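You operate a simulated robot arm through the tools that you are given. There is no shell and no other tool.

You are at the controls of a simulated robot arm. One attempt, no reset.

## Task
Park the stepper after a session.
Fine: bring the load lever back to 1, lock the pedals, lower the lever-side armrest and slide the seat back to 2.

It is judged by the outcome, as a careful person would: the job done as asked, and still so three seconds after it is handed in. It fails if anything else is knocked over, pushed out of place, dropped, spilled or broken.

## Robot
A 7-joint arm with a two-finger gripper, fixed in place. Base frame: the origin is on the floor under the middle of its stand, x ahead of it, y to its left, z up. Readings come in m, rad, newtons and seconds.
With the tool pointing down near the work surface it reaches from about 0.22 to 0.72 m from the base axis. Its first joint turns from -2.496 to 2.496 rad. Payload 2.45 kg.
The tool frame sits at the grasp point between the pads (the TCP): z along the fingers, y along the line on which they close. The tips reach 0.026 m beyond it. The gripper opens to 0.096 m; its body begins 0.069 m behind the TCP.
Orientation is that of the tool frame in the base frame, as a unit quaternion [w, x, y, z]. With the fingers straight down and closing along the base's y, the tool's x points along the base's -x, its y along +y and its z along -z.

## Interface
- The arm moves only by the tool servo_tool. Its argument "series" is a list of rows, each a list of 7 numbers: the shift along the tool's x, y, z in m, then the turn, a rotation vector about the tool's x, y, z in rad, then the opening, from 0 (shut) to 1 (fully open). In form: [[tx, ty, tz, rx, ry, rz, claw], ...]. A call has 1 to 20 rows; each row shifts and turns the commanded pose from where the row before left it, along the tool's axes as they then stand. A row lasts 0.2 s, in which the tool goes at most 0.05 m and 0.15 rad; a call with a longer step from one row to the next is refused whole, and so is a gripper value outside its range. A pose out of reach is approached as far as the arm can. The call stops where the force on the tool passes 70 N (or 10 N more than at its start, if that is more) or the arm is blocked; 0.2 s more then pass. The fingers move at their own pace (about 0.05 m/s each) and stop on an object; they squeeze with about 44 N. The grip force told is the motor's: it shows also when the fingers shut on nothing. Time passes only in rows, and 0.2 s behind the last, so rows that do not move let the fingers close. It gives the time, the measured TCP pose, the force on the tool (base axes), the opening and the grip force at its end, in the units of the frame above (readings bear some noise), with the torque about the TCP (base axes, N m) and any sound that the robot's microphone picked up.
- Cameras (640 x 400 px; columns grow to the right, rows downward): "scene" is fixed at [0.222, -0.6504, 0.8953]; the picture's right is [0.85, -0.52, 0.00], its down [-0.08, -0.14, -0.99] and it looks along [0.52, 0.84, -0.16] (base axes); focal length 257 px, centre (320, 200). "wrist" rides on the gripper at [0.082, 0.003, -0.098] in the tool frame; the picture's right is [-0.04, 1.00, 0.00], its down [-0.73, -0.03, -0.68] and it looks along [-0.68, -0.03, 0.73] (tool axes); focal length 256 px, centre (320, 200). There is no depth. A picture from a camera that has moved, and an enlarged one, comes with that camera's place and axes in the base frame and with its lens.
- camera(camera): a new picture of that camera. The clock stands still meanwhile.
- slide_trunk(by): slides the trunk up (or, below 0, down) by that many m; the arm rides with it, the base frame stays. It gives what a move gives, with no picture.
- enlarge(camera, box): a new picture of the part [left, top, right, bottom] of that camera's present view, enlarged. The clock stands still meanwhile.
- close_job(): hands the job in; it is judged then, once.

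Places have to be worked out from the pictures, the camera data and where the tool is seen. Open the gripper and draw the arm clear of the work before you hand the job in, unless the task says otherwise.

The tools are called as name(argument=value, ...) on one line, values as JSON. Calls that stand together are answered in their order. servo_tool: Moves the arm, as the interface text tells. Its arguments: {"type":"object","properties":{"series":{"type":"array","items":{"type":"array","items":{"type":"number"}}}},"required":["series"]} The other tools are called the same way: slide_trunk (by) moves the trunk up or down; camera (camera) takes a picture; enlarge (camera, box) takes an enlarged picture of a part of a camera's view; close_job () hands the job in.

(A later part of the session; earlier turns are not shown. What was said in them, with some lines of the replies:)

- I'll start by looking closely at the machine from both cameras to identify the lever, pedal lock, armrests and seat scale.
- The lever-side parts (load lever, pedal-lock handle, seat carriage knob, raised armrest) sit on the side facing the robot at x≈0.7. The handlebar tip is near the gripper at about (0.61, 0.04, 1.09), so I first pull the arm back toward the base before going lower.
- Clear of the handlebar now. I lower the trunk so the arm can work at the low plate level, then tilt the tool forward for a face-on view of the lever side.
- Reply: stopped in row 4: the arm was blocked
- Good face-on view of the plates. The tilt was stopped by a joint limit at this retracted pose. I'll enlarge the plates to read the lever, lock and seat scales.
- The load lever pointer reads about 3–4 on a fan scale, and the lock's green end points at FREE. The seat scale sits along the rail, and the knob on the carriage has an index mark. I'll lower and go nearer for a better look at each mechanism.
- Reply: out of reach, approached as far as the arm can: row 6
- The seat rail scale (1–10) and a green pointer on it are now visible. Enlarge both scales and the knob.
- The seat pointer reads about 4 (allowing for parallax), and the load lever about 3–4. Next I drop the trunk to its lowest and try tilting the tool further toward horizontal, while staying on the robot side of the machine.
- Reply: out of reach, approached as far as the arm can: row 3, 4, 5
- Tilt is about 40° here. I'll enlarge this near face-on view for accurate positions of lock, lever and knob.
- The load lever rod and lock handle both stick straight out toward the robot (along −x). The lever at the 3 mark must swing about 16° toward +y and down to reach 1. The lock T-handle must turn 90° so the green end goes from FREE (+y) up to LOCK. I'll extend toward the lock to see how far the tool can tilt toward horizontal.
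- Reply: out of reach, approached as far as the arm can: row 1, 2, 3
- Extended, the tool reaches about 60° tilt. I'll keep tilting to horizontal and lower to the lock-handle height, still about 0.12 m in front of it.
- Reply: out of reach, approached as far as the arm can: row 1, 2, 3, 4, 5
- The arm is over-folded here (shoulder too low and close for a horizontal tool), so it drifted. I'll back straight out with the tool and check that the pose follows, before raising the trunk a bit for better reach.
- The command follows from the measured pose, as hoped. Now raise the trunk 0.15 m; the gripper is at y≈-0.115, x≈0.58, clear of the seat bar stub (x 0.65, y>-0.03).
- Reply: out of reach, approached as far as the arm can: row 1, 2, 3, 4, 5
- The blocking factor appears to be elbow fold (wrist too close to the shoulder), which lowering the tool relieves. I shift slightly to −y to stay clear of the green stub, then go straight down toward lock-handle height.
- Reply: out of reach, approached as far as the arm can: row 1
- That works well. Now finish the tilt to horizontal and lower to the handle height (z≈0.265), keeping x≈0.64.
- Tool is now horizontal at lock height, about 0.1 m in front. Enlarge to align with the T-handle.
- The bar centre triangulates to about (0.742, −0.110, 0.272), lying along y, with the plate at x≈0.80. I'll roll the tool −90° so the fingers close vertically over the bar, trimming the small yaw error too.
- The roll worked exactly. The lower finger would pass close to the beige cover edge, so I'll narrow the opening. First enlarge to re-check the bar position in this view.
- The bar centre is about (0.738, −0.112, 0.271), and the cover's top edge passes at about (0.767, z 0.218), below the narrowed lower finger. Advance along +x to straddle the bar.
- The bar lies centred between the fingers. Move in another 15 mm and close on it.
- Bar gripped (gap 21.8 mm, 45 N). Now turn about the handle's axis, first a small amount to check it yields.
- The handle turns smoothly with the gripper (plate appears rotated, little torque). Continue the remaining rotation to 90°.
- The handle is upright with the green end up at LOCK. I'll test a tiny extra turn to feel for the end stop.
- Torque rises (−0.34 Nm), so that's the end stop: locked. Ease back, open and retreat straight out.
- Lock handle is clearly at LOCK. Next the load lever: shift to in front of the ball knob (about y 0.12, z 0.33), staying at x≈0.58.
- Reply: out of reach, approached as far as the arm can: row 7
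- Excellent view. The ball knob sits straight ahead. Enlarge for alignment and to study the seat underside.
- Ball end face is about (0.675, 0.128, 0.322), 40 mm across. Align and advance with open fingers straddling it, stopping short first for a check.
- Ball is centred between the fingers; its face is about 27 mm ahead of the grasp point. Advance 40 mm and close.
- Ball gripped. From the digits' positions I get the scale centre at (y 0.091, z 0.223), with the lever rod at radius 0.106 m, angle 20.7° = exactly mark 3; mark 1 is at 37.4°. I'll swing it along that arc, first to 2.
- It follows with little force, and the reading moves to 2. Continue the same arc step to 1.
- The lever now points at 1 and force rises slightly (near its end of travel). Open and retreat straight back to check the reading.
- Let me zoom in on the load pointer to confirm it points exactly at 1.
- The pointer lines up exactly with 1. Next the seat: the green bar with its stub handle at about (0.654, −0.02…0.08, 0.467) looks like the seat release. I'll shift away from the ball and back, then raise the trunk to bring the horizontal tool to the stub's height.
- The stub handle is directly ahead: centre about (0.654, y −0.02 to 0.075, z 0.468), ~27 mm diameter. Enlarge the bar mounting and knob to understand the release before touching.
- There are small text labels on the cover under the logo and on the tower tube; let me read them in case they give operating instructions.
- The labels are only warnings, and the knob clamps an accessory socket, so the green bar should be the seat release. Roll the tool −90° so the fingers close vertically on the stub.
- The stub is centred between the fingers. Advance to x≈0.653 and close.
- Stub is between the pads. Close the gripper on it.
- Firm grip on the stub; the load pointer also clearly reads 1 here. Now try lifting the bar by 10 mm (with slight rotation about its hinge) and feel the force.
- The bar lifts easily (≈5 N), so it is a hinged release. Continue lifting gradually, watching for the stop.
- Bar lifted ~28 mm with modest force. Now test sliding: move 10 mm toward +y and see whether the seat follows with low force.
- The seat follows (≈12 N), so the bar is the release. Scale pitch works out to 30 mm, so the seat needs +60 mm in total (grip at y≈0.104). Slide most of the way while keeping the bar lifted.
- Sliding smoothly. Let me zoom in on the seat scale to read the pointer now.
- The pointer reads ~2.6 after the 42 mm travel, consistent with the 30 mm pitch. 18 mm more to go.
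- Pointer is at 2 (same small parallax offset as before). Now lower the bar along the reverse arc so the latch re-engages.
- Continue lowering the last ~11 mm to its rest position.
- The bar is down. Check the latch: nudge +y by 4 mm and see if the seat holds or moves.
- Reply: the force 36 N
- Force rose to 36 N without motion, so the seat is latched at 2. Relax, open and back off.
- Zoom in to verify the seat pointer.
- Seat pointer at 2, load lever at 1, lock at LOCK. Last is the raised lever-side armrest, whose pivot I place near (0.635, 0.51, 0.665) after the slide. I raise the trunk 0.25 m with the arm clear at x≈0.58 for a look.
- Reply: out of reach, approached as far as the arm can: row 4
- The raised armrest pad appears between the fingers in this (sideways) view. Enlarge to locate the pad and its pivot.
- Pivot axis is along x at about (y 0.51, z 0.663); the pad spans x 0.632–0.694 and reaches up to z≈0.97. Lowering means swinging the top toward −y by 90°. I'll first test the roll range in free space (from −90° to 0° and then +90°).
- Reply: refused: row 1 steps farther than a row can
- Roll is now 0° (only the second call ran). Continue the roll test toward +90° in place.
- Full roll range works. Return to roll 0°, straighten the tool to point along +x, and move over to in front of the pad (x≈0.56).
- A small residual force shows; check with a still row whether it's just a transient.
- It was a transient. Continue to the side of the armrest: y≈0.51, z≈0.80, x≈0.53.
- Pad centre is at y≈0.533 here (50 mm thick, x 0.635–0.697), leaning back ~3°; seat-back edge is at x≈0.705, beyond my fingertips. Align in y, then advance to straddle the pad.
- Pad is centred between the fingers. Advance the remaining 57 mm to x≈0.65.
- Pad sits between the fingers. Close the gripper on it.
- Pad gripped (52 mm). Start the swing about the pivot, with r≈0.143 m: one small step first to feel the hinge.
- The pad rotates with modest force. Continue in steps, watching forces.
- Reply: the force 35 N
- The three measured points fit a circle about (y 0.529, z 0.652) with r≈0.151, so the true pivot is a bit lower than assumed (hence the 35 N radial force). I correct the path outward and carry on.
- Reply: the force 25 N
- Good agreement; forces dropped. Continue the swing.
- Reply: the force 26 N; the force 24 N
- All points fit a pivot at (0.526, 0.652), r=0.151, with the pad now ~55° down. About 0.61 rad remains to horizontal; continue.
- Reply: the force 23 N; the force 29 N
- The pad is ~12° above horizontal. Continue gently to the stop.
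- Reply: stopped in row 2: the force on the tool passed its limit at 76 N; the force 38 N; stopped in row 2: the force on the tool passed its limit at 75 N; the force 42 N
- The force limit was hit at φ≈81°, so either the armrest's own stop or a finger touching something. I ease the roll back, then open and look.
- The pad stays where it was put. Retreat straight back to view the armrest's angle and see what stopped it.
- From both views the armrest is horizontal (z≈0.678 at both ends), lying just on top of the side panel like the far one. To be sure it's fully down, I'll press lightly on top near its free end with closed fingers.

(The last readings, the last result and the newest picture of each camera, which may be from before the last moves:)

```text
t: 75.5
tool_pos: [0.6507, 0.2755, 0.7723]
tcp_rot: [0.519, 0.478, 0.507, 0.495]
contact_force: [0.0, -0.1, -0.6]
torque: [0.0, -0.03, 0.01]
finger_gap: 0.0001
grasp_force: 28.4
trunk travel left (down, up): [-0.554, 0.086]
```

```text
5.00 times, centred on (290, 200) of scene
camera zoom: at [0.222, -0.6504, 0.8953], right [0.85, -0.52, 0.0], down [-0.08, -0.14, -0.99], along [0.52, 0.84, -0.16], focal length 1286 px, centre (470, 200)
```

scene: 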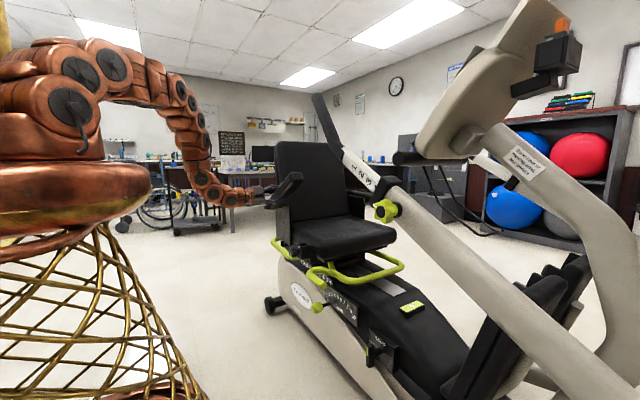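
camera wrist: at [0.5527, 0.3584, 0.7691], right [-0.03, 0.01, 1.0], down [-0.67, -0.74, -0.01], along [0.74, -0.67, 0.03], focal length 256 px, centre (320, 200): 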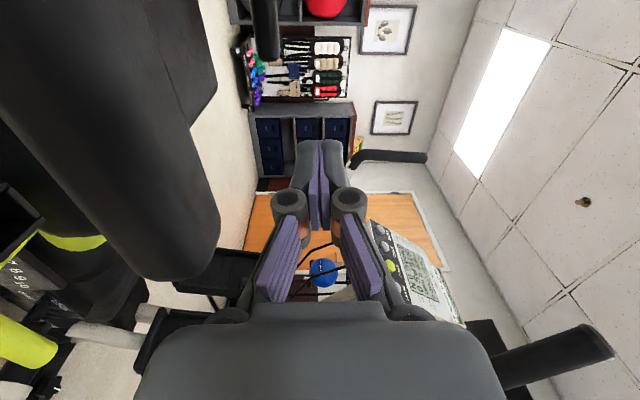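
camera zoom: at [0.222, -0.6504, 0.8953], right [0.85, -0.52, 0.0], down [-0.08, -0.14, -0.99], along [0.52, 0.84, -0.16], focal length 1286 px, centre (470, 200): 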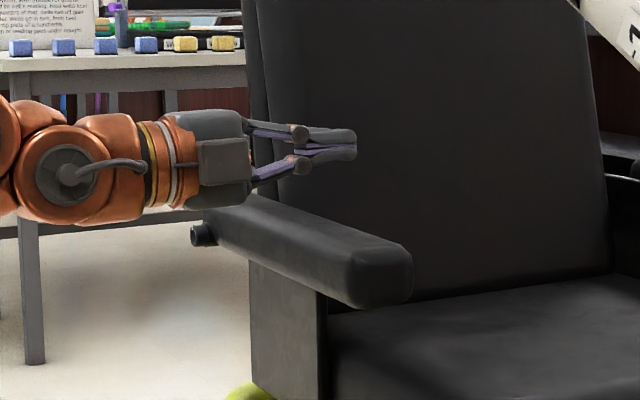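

Fingers are above the pad's free half. Lower slowly to contact.

servo_tool(series=[[0, -0.01, 0, 0, 0, 0, 0], [0, -0.01, 0, 0, 0, 0, 0], [0, -0.01, 0, 0, 0, 0, 0], [0, -0.007, 0, 0, 0, 0, 0]])

servo_tool(series=[[0, -0.005, 0, 0, 0, 0, 0], [0, -0.003, 0, 0, 0, 0, 0]])

```text
t: 76.5
tool_pos: [0.6537, 0.2739, 0.7349]
tcp_rot: [0.519, 0.479, 0.506, 0.495]
contact_force: [-0.2, 0.3, -0.4]
torque: [0.0, 0.02, -0.04]
finger_gap: 0.0
grasp_force: 28.0
trunk travel left (down, up): [-0.554, 0.086]
```

```text
t: 77.1
tool_pos: [0.6536, 0.2736, 0.7276]
tcp_rot: [0.52, 0.479, 0.506, 0.495]
contact_force: [-0.2, -0.2, 0.1]
torque: [-0.04, 0.03, 0.01]
finger_gap: 0.0
grasp_force: 27.8
trunk travel left (down, up): [-0.554, 0.086]
```

No contact yet at z 0.728; continue down in 3 mm steps.

servo_tool(series=[[0, -0.004, 0, 0, 0, 0, 0], [0, -0.004, 0, 0, 0, 0, 0]])

servo_tool(series=[[0, -0.003, 0, 0, 0, 0, 0], [0, -0.003, 0, 0, 0, 0, 0]])

enlarge(camera="scene", box=[230, 160, 350, 240])

```text
t: 77.7
tool_pos: [0.6544, 0.2732, 0.7214]
tcp_rot: [0.52, 0.477, 0.506, 0.495]
contact_force: [-0.3, 0.6, 0.3]
torque: [-0.04, 0.0, -0.05]
finger_gap: 0.0
grasp_force: 28.8
trunk travel left (down, up): [-0.554, 0.086]
```

```text
t: 78.3
tool_pos: [0.6543, 0.2736, 0.7188]
tcp_rot: [0.523, 0.475, 0.504, 0.498]
contact_force: [-5.4, -0.7, 37.6]
torque: [-0.03, 0.66, 0.0]
finger_gap: 0.0
grasp_force: 27.8
trunk travel left (down, up): [-0.554, 0.086]
```

```text
5.00 times, centred on (290, 200) of scene
camera zoom: at [0.222, -0.6504, 0.8953], right [0.85, -0.52, 0.0], down [-0.08, -0.14, -0.99], along [0.52, 0.84, -0.16], focal length 1286 px, centre (470, 200)
```

zoom: 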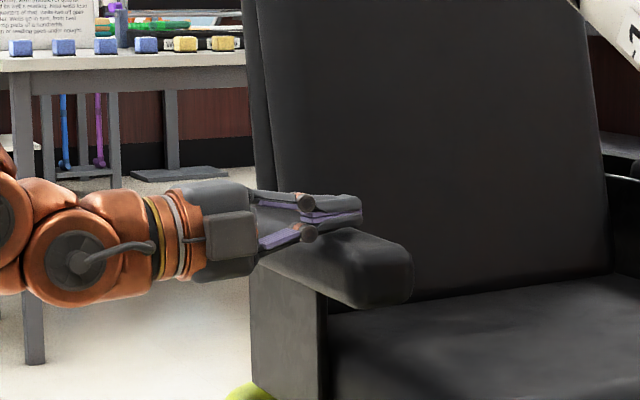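

37 N with almost no give: the armrest is firmly on its stop, fully down. Lift off and back away.

servo_tool(series=[[0, 0.03, 0, 0, 0, 0, 0], [0, 0.04, 0, 0, 0, 0, 0.3], [0, 0, -0.04, 0, 0, 0, 1], [0, 0, -0.04, 0, 0, 0, 1], [0, 0, -0.04, 0, 0, 0, 1]])

camera(camera="scene")

camera(camera="wrist")

```text
t: 79.5
tool_pos: [0.5308, 0.275, 0.7806]
tcp_rot: [0.52, 0.478, 0.505, 0.496]
contact_force: [0.4, 0.1, 0.1]
torque: [0.02, -0.01, 0.04]
finger_gap: 0.0888
grasp_force: 0.0
trunk travel left (down, up): [-0.554, 0.086]
```

```text
taken
```

scene: 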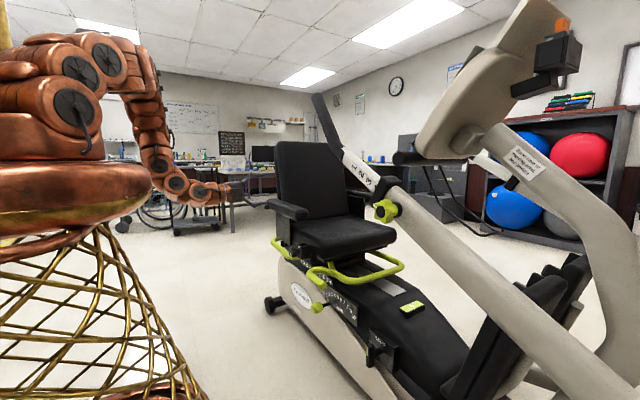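

```text
taken
camera wrist: at [0.4327, 0.3582, 0.7765], right [-0.03, 0.01, 1.0], down [-0.68, -0.74, -0.01], along [0.74, -0.68, 0.03], focal length 256 px, centre (320, 200)
```

wrist: 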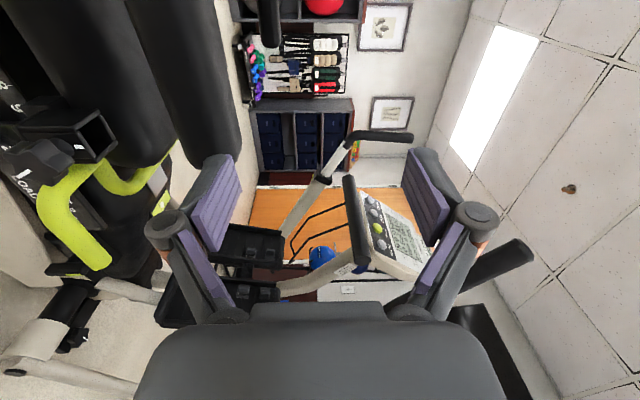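

Armrest is down and everything else looks undisturbed. I'll roll the tool back to 0° and then tilt it downward while retreating, to get an overview of all scales and park clear.

servo_tool(series=[[0, 0, 0, 0, 0, -0.143, 1], [0, 0, 0, 0, 0, -0.143, 1], [0, 0, 0, 0, 0, -0.143, 1], [0, 0, 0, 0, 0, -0.143, 1], [0, 0, 0, 0, 0, -0.143, 1], [0, 0, 0, 0, 0, -0.143, 1], [0, 0, 0, 0, 0, -0.143, 1], [0, 0, 0, 0, 0, -0.143, 1], [0, 0, 0, 0, 0, -0.143, 1], [0, 0, 0, 0, 0, -0.143, 1], [0, 0, 0, 0, 0, -0.1, 1]])

servo_tool(series=[[0, -0.03, 0, 0, 0.12, 0, 1], [0, -0.03, 0, 0, 0.12, 0, 1], [0, -0.03, 0, 0, 0.12, 0, 1], [0, -0.03, 0, 0, 0.12, 0, 1], [0, -0.03, -0.01, 0, 0.12, 0, 1], [0, -0.02, -0.01, 0, 0.12, 0, 1], [0, 0, -0.01, 0, 0.12, 0, 1]])

camera(camera="wrist")

camera(camera="scene")

```text
t: 81.9
tool_pos: [0.5311, 0.2772, 0.7798]
tcp_rot: [0.718, -0.007, 0.696, -0.003]
contact_force: [0.1, -0.3, -0.2]
torque: [-0.01, 0.0, -0.02]
finger_gap: 0.0962
grasp_force: 0.0
trunk travel left (down, up): [-0.554, 0.086]
```

```text
t: 83.5
tool_pos: [0.5491, 0.1852, 0.8211]
tcp_rot: [0.427, -0.005, 0.904, -0.004]
contact_force: [-0.1, 0.3, -1.3]
torque: [-0.04, -0.02, -0.03]
finger_gap: 0.0958
grasp_force: 0.1
out of reach, approached as far as the arm can: row 3, 4, 5, 6
trunk travel left (down, up): [-0.554, 0.086]
```

```text
taken
camera wrist: at [0.4218, 0.1897, 0.8211], right [0.02, 1.0, 0.02], down [-0.06, -0.02, 1.0], along [1.0, -0.02, 0.06], focal length 256 px, centre (320, 200)
```

wrist: 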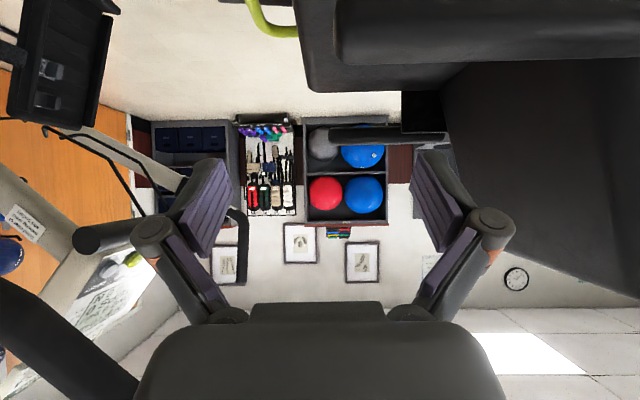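

```text
taken
```

scene: 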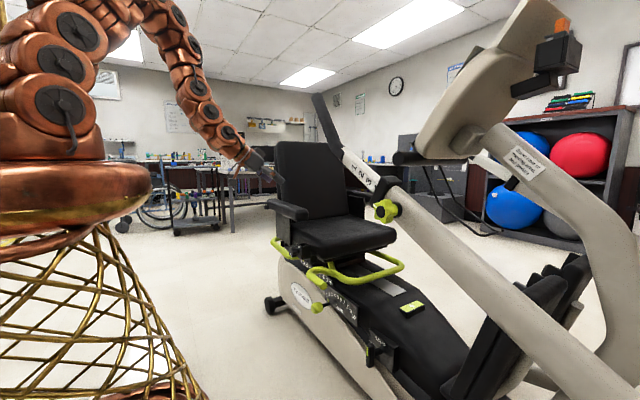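

Back away further from the machine and tilt down for the overview.

servo_tool(series=[[0.025, 0, -0.03, 0, 0.1, 0, 1], [0.025, -0.02, -0.03, 0, 0.1, 0, 1], [0.025, -0.03, -0.025, 0, 0.1, 0, 1], [0.02, -0.03, -0.01, 0, 0.1, 0, 1]])

slide_trunk(by=-0.15)

camera(camera="wrist")

camera(camera="scene")

```text
t: 84.5
tool_pos: [0.4773, 0.1254, 0.8449]
tcp_rot: [0.237, -0.003, 0.971, -0.005]
contact_force: [-0.5, 1.1, 0.5]
torque: [-0.04, -0.01, -0.01]
finger_gap: 0.096
grasp_force: 0.0
out of reach, approached as far as the arm can: row 1, 2, 3, 4
trunk travel left (down, up): [-0.554, 0.086]
```

```text
t: 86.3
tool_pos: [0.4796, 0.125, 0.696]
tcp_rot: [0.237, -0.002, 0.972, -0.006]
contact_force: [1.0, 0.4, 0.0]
torque: [0.02, -0.01, -0.04]
finger_gap: 0.0957
grasp_force: 0.0
trunk travel left (down, up): [-0.404, 0.236]
```

```text
taken
camera wrist: at [0.3609, 0.1298, 0.7457], right [0.03, 1.0, 0.01], down [0.34, -0.02, 0.94], along [0.94, -0.03, -0.34], focal length 256 px, centre (320, 200)
```

wrist: 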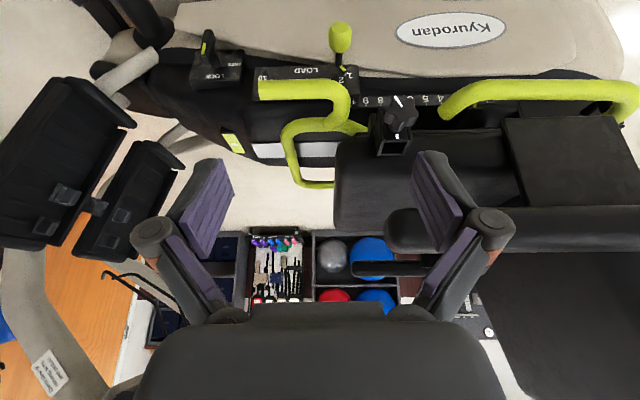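

```text
taken
```

scene: 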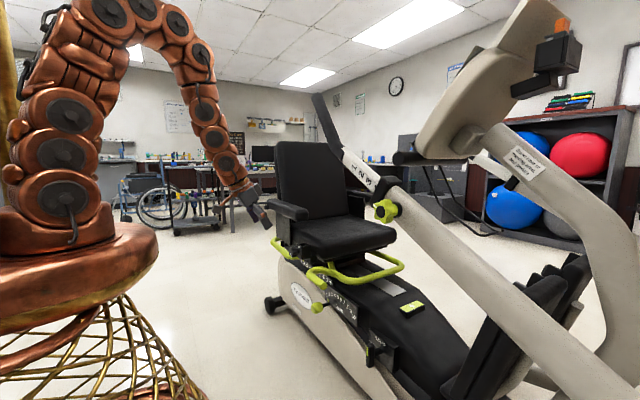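

Overview: lock handle upright, load lever near the 1 end, armrest down. Enlarge the scales for final verification.

enlarge(camera="wrist", box=[240, 15, 480, 165])

enlarge(camera="wrist", box=[160, 15, 280, 90])

enlarge(camera="scene", box=[255, 180, 415, 355])

enlarge(camera="wrist", box=[360, 80, 440, 130])

```text
2.67 times, centred on (360, 90) of wrist
camera zoom: at [0.3609, 0.1298, 0.7457], right [0.03, 1.0, 0.01], down [0.34, -0.02, 0.94], along [0.94, -0.03, -0.34], focal length 683 px, centre (213, 493)
```

zoom: 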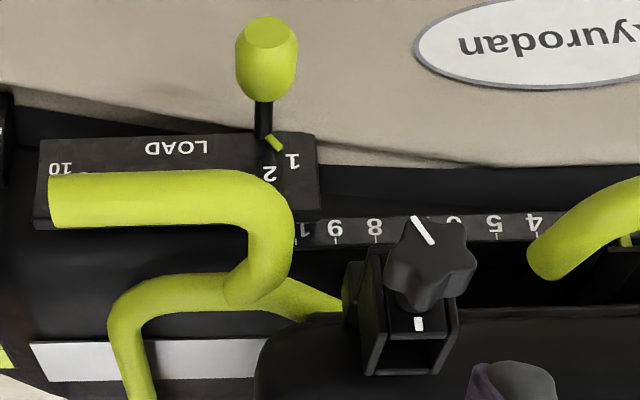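

```text
5.33 times, centred on (220, 52) of wrist
camera zoom: at [0.3609, 0.1298, 0.7457], right [0.03, 1.0, 0.01], down [0.34, -0.02, 0.94], along [0.94, -0.03, -0.34], focal length 1365 px, centre (853, 987)
```

zoom: 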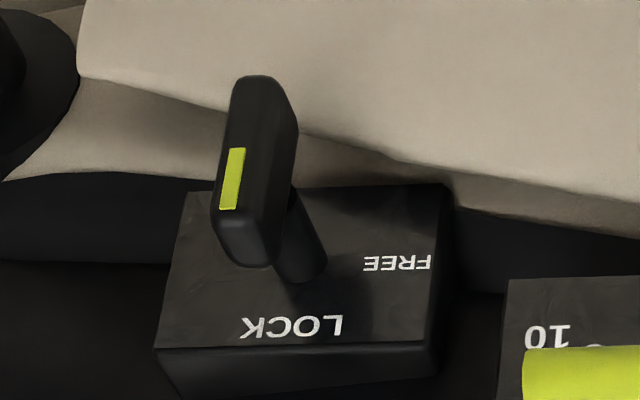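

```text
2.29 times, centred on (335, 268) of scene
camera zoom: at [0.222, -0.6504, 0.8953], right [0.85, -0.52, 0.0], down [-0.08, -0.14, -0.99], along [0.52, 0.84, -0.16], focal length 588 px, centre (286, 46)
```

zoom: 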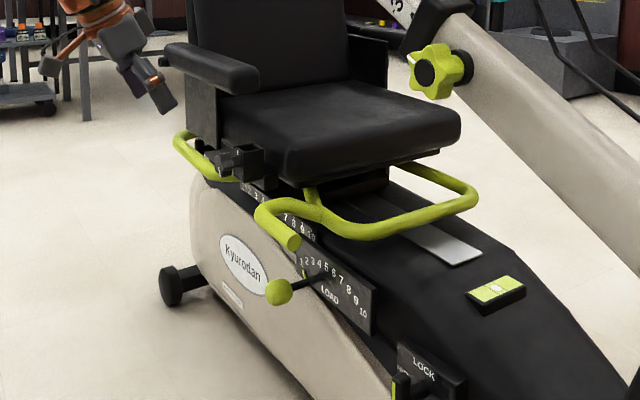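

```text
8.00 times, centred on (400, 105) of wrist
camera zoom: at [0.3609, 0.1298, 0.7457], right [0.03, 1.0, 0.01], down [0.34, -0.02, 0.94], along [0.94, -0.03, -0.34], focal length 2048 px, centre (-320, 960)
```

zoom: 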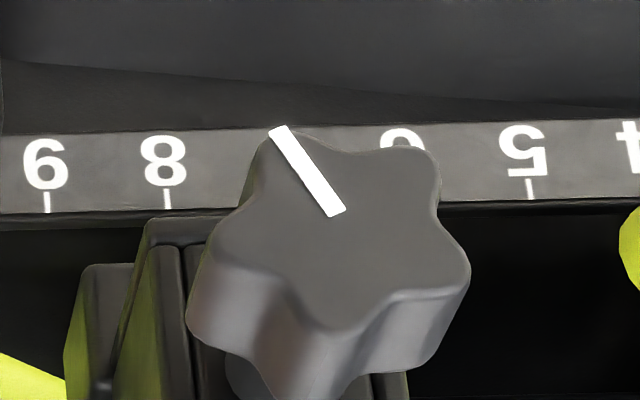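

Load = 1 and LOCK confirmed. The seat pointer is hidden behind the rear bar from here, so lower the trunk for a last look.

slide_trunk(by=-0.22)

camera(camera="wrist")

enlarge(camera="wrist", box=[400, 120, 640, 270])

```text
t: 88.6
tool_pos: [0.4781, 0.1258, 0.476]
tcp_rot: [0.237, -0.002, 0.972, -0.006]
contact_force: [-0.1, -0.8, -0.2]
torque: [0.01, -0.02, 0.01]
finger_gap: 0.0959
grasp_force: 0.1
trunk travel left (down, up): [-0.184, 0.456]
```

```text
taken
camera wrist: at [0.3609, 0.1298, 0.5257], right [0.03, 1.0, 0.01], down [0.34, -0.02, 0.94], along [0.94, -0.03, -0.34], focal length 256 px, centre (320, 200)
```

wrist: 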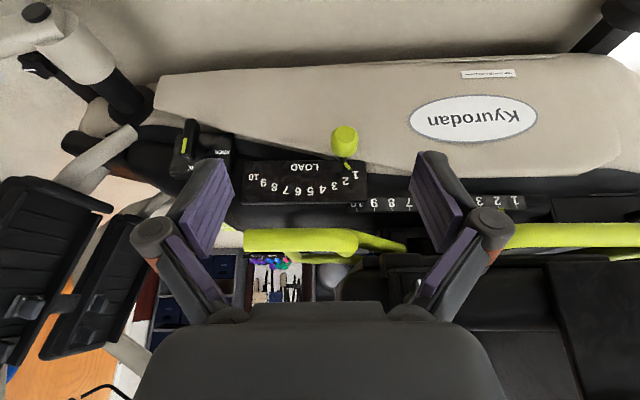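

```text
2.67 times, centred on (520, 195) of wrist
camera zoom: at [0.3609, 0.1298, 0.5257], right [0.03, 1.0, 0.01], down [0.34, -0.02, 0.94], along [0.94, -0.03, -0.34], focal length 683 px, centre (-213, 213)
```

zoom: 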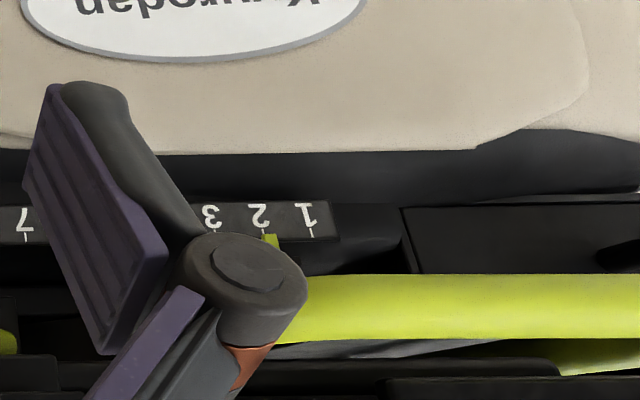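

Seat pointer sits at 2, load at 1, pedals locked, armrest down. Raise the trunk back so the open gripper is well clear of the machine, then check once more.

slide_trunk(by=0.25)

servo_tool(series=[[0.02, -0.02, -0.02, 0, 0, 0, 1], [0.02, -0.02, -0.02, 0, 0, 0, 1], [0, 0, 0, 0, 0, 0, 1]])

camera(camera="scene")

```text
t: 91.2
tool_pos: [0.4785, 0.1256, 0.7247]
tcp_rot: [0.237, -0.002, 0.972, -0.006]
contact_force: [0.5, -0.6, 0.5]
torque: [-0.04, -0.02, -0.01]
finger_gap: 0.0962
grasp_force: 0.2
trunk travel left (down, up): [-0.434, 0.206]
```

```text
t: 92.0
tool_pos: [0.477, 0.1068, 0.758]
tcp_rot: [0.236, -0.003, 0.972, -0.006]
contact_force: [-0.5, 0.3, -1.0]
torque: [-0.04, -0.03, -0.05]
finger_gap: 0.0961
grasp_force: 0.0
out of reach, approached as far as the arm can: row 1, 2
trunk travel left (down, up): [-0.434, 0.206]
```

```text
taken
```

scene: 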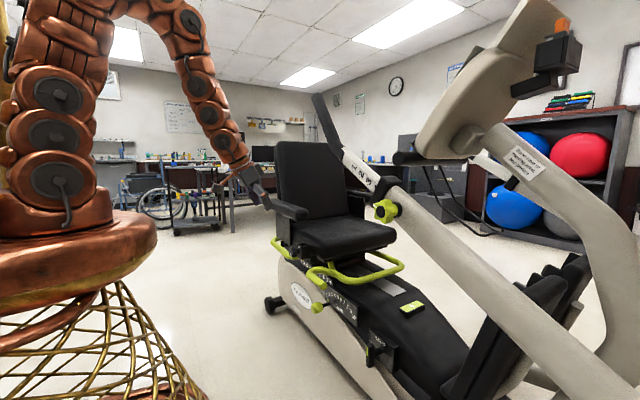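

The gripper is open and the arm is clear. The load lever is at 1, the pedals are locked, the lever-side armrest is down and the seat is latched at 2. Nothing else looks disturbed, so I'm handing the job in.

close_job()

```text
The job is handed in.
```

The stepper is parked and the job is handed in. I checked each item in the camera views before finishing:

- **Load lever:** moved from 3 back to 1; its pointer lines up with the 1.
- **Pedals:** the handle is turned upright to LOCK, against its end stop.
- **Lever-side armrest:** lowered to horizontal. It held firm when I pressed on it with about 37 N, so it is fully down.
- **Seat:** slid back from 4 to 2 with the green release bar, which is now back down. The seat held against a 36 N push, so it is latched, and the pointer still read 2 after the armrest was lowered.

While lowering the armrest, the arm hit its force limit twice, at about 75 N, as the armrest reached its stop. I saw nothing moved or damaged afterwards. I did not touch the black knob on the seat bracket. The gripper is open and the arm is clear of the machine.
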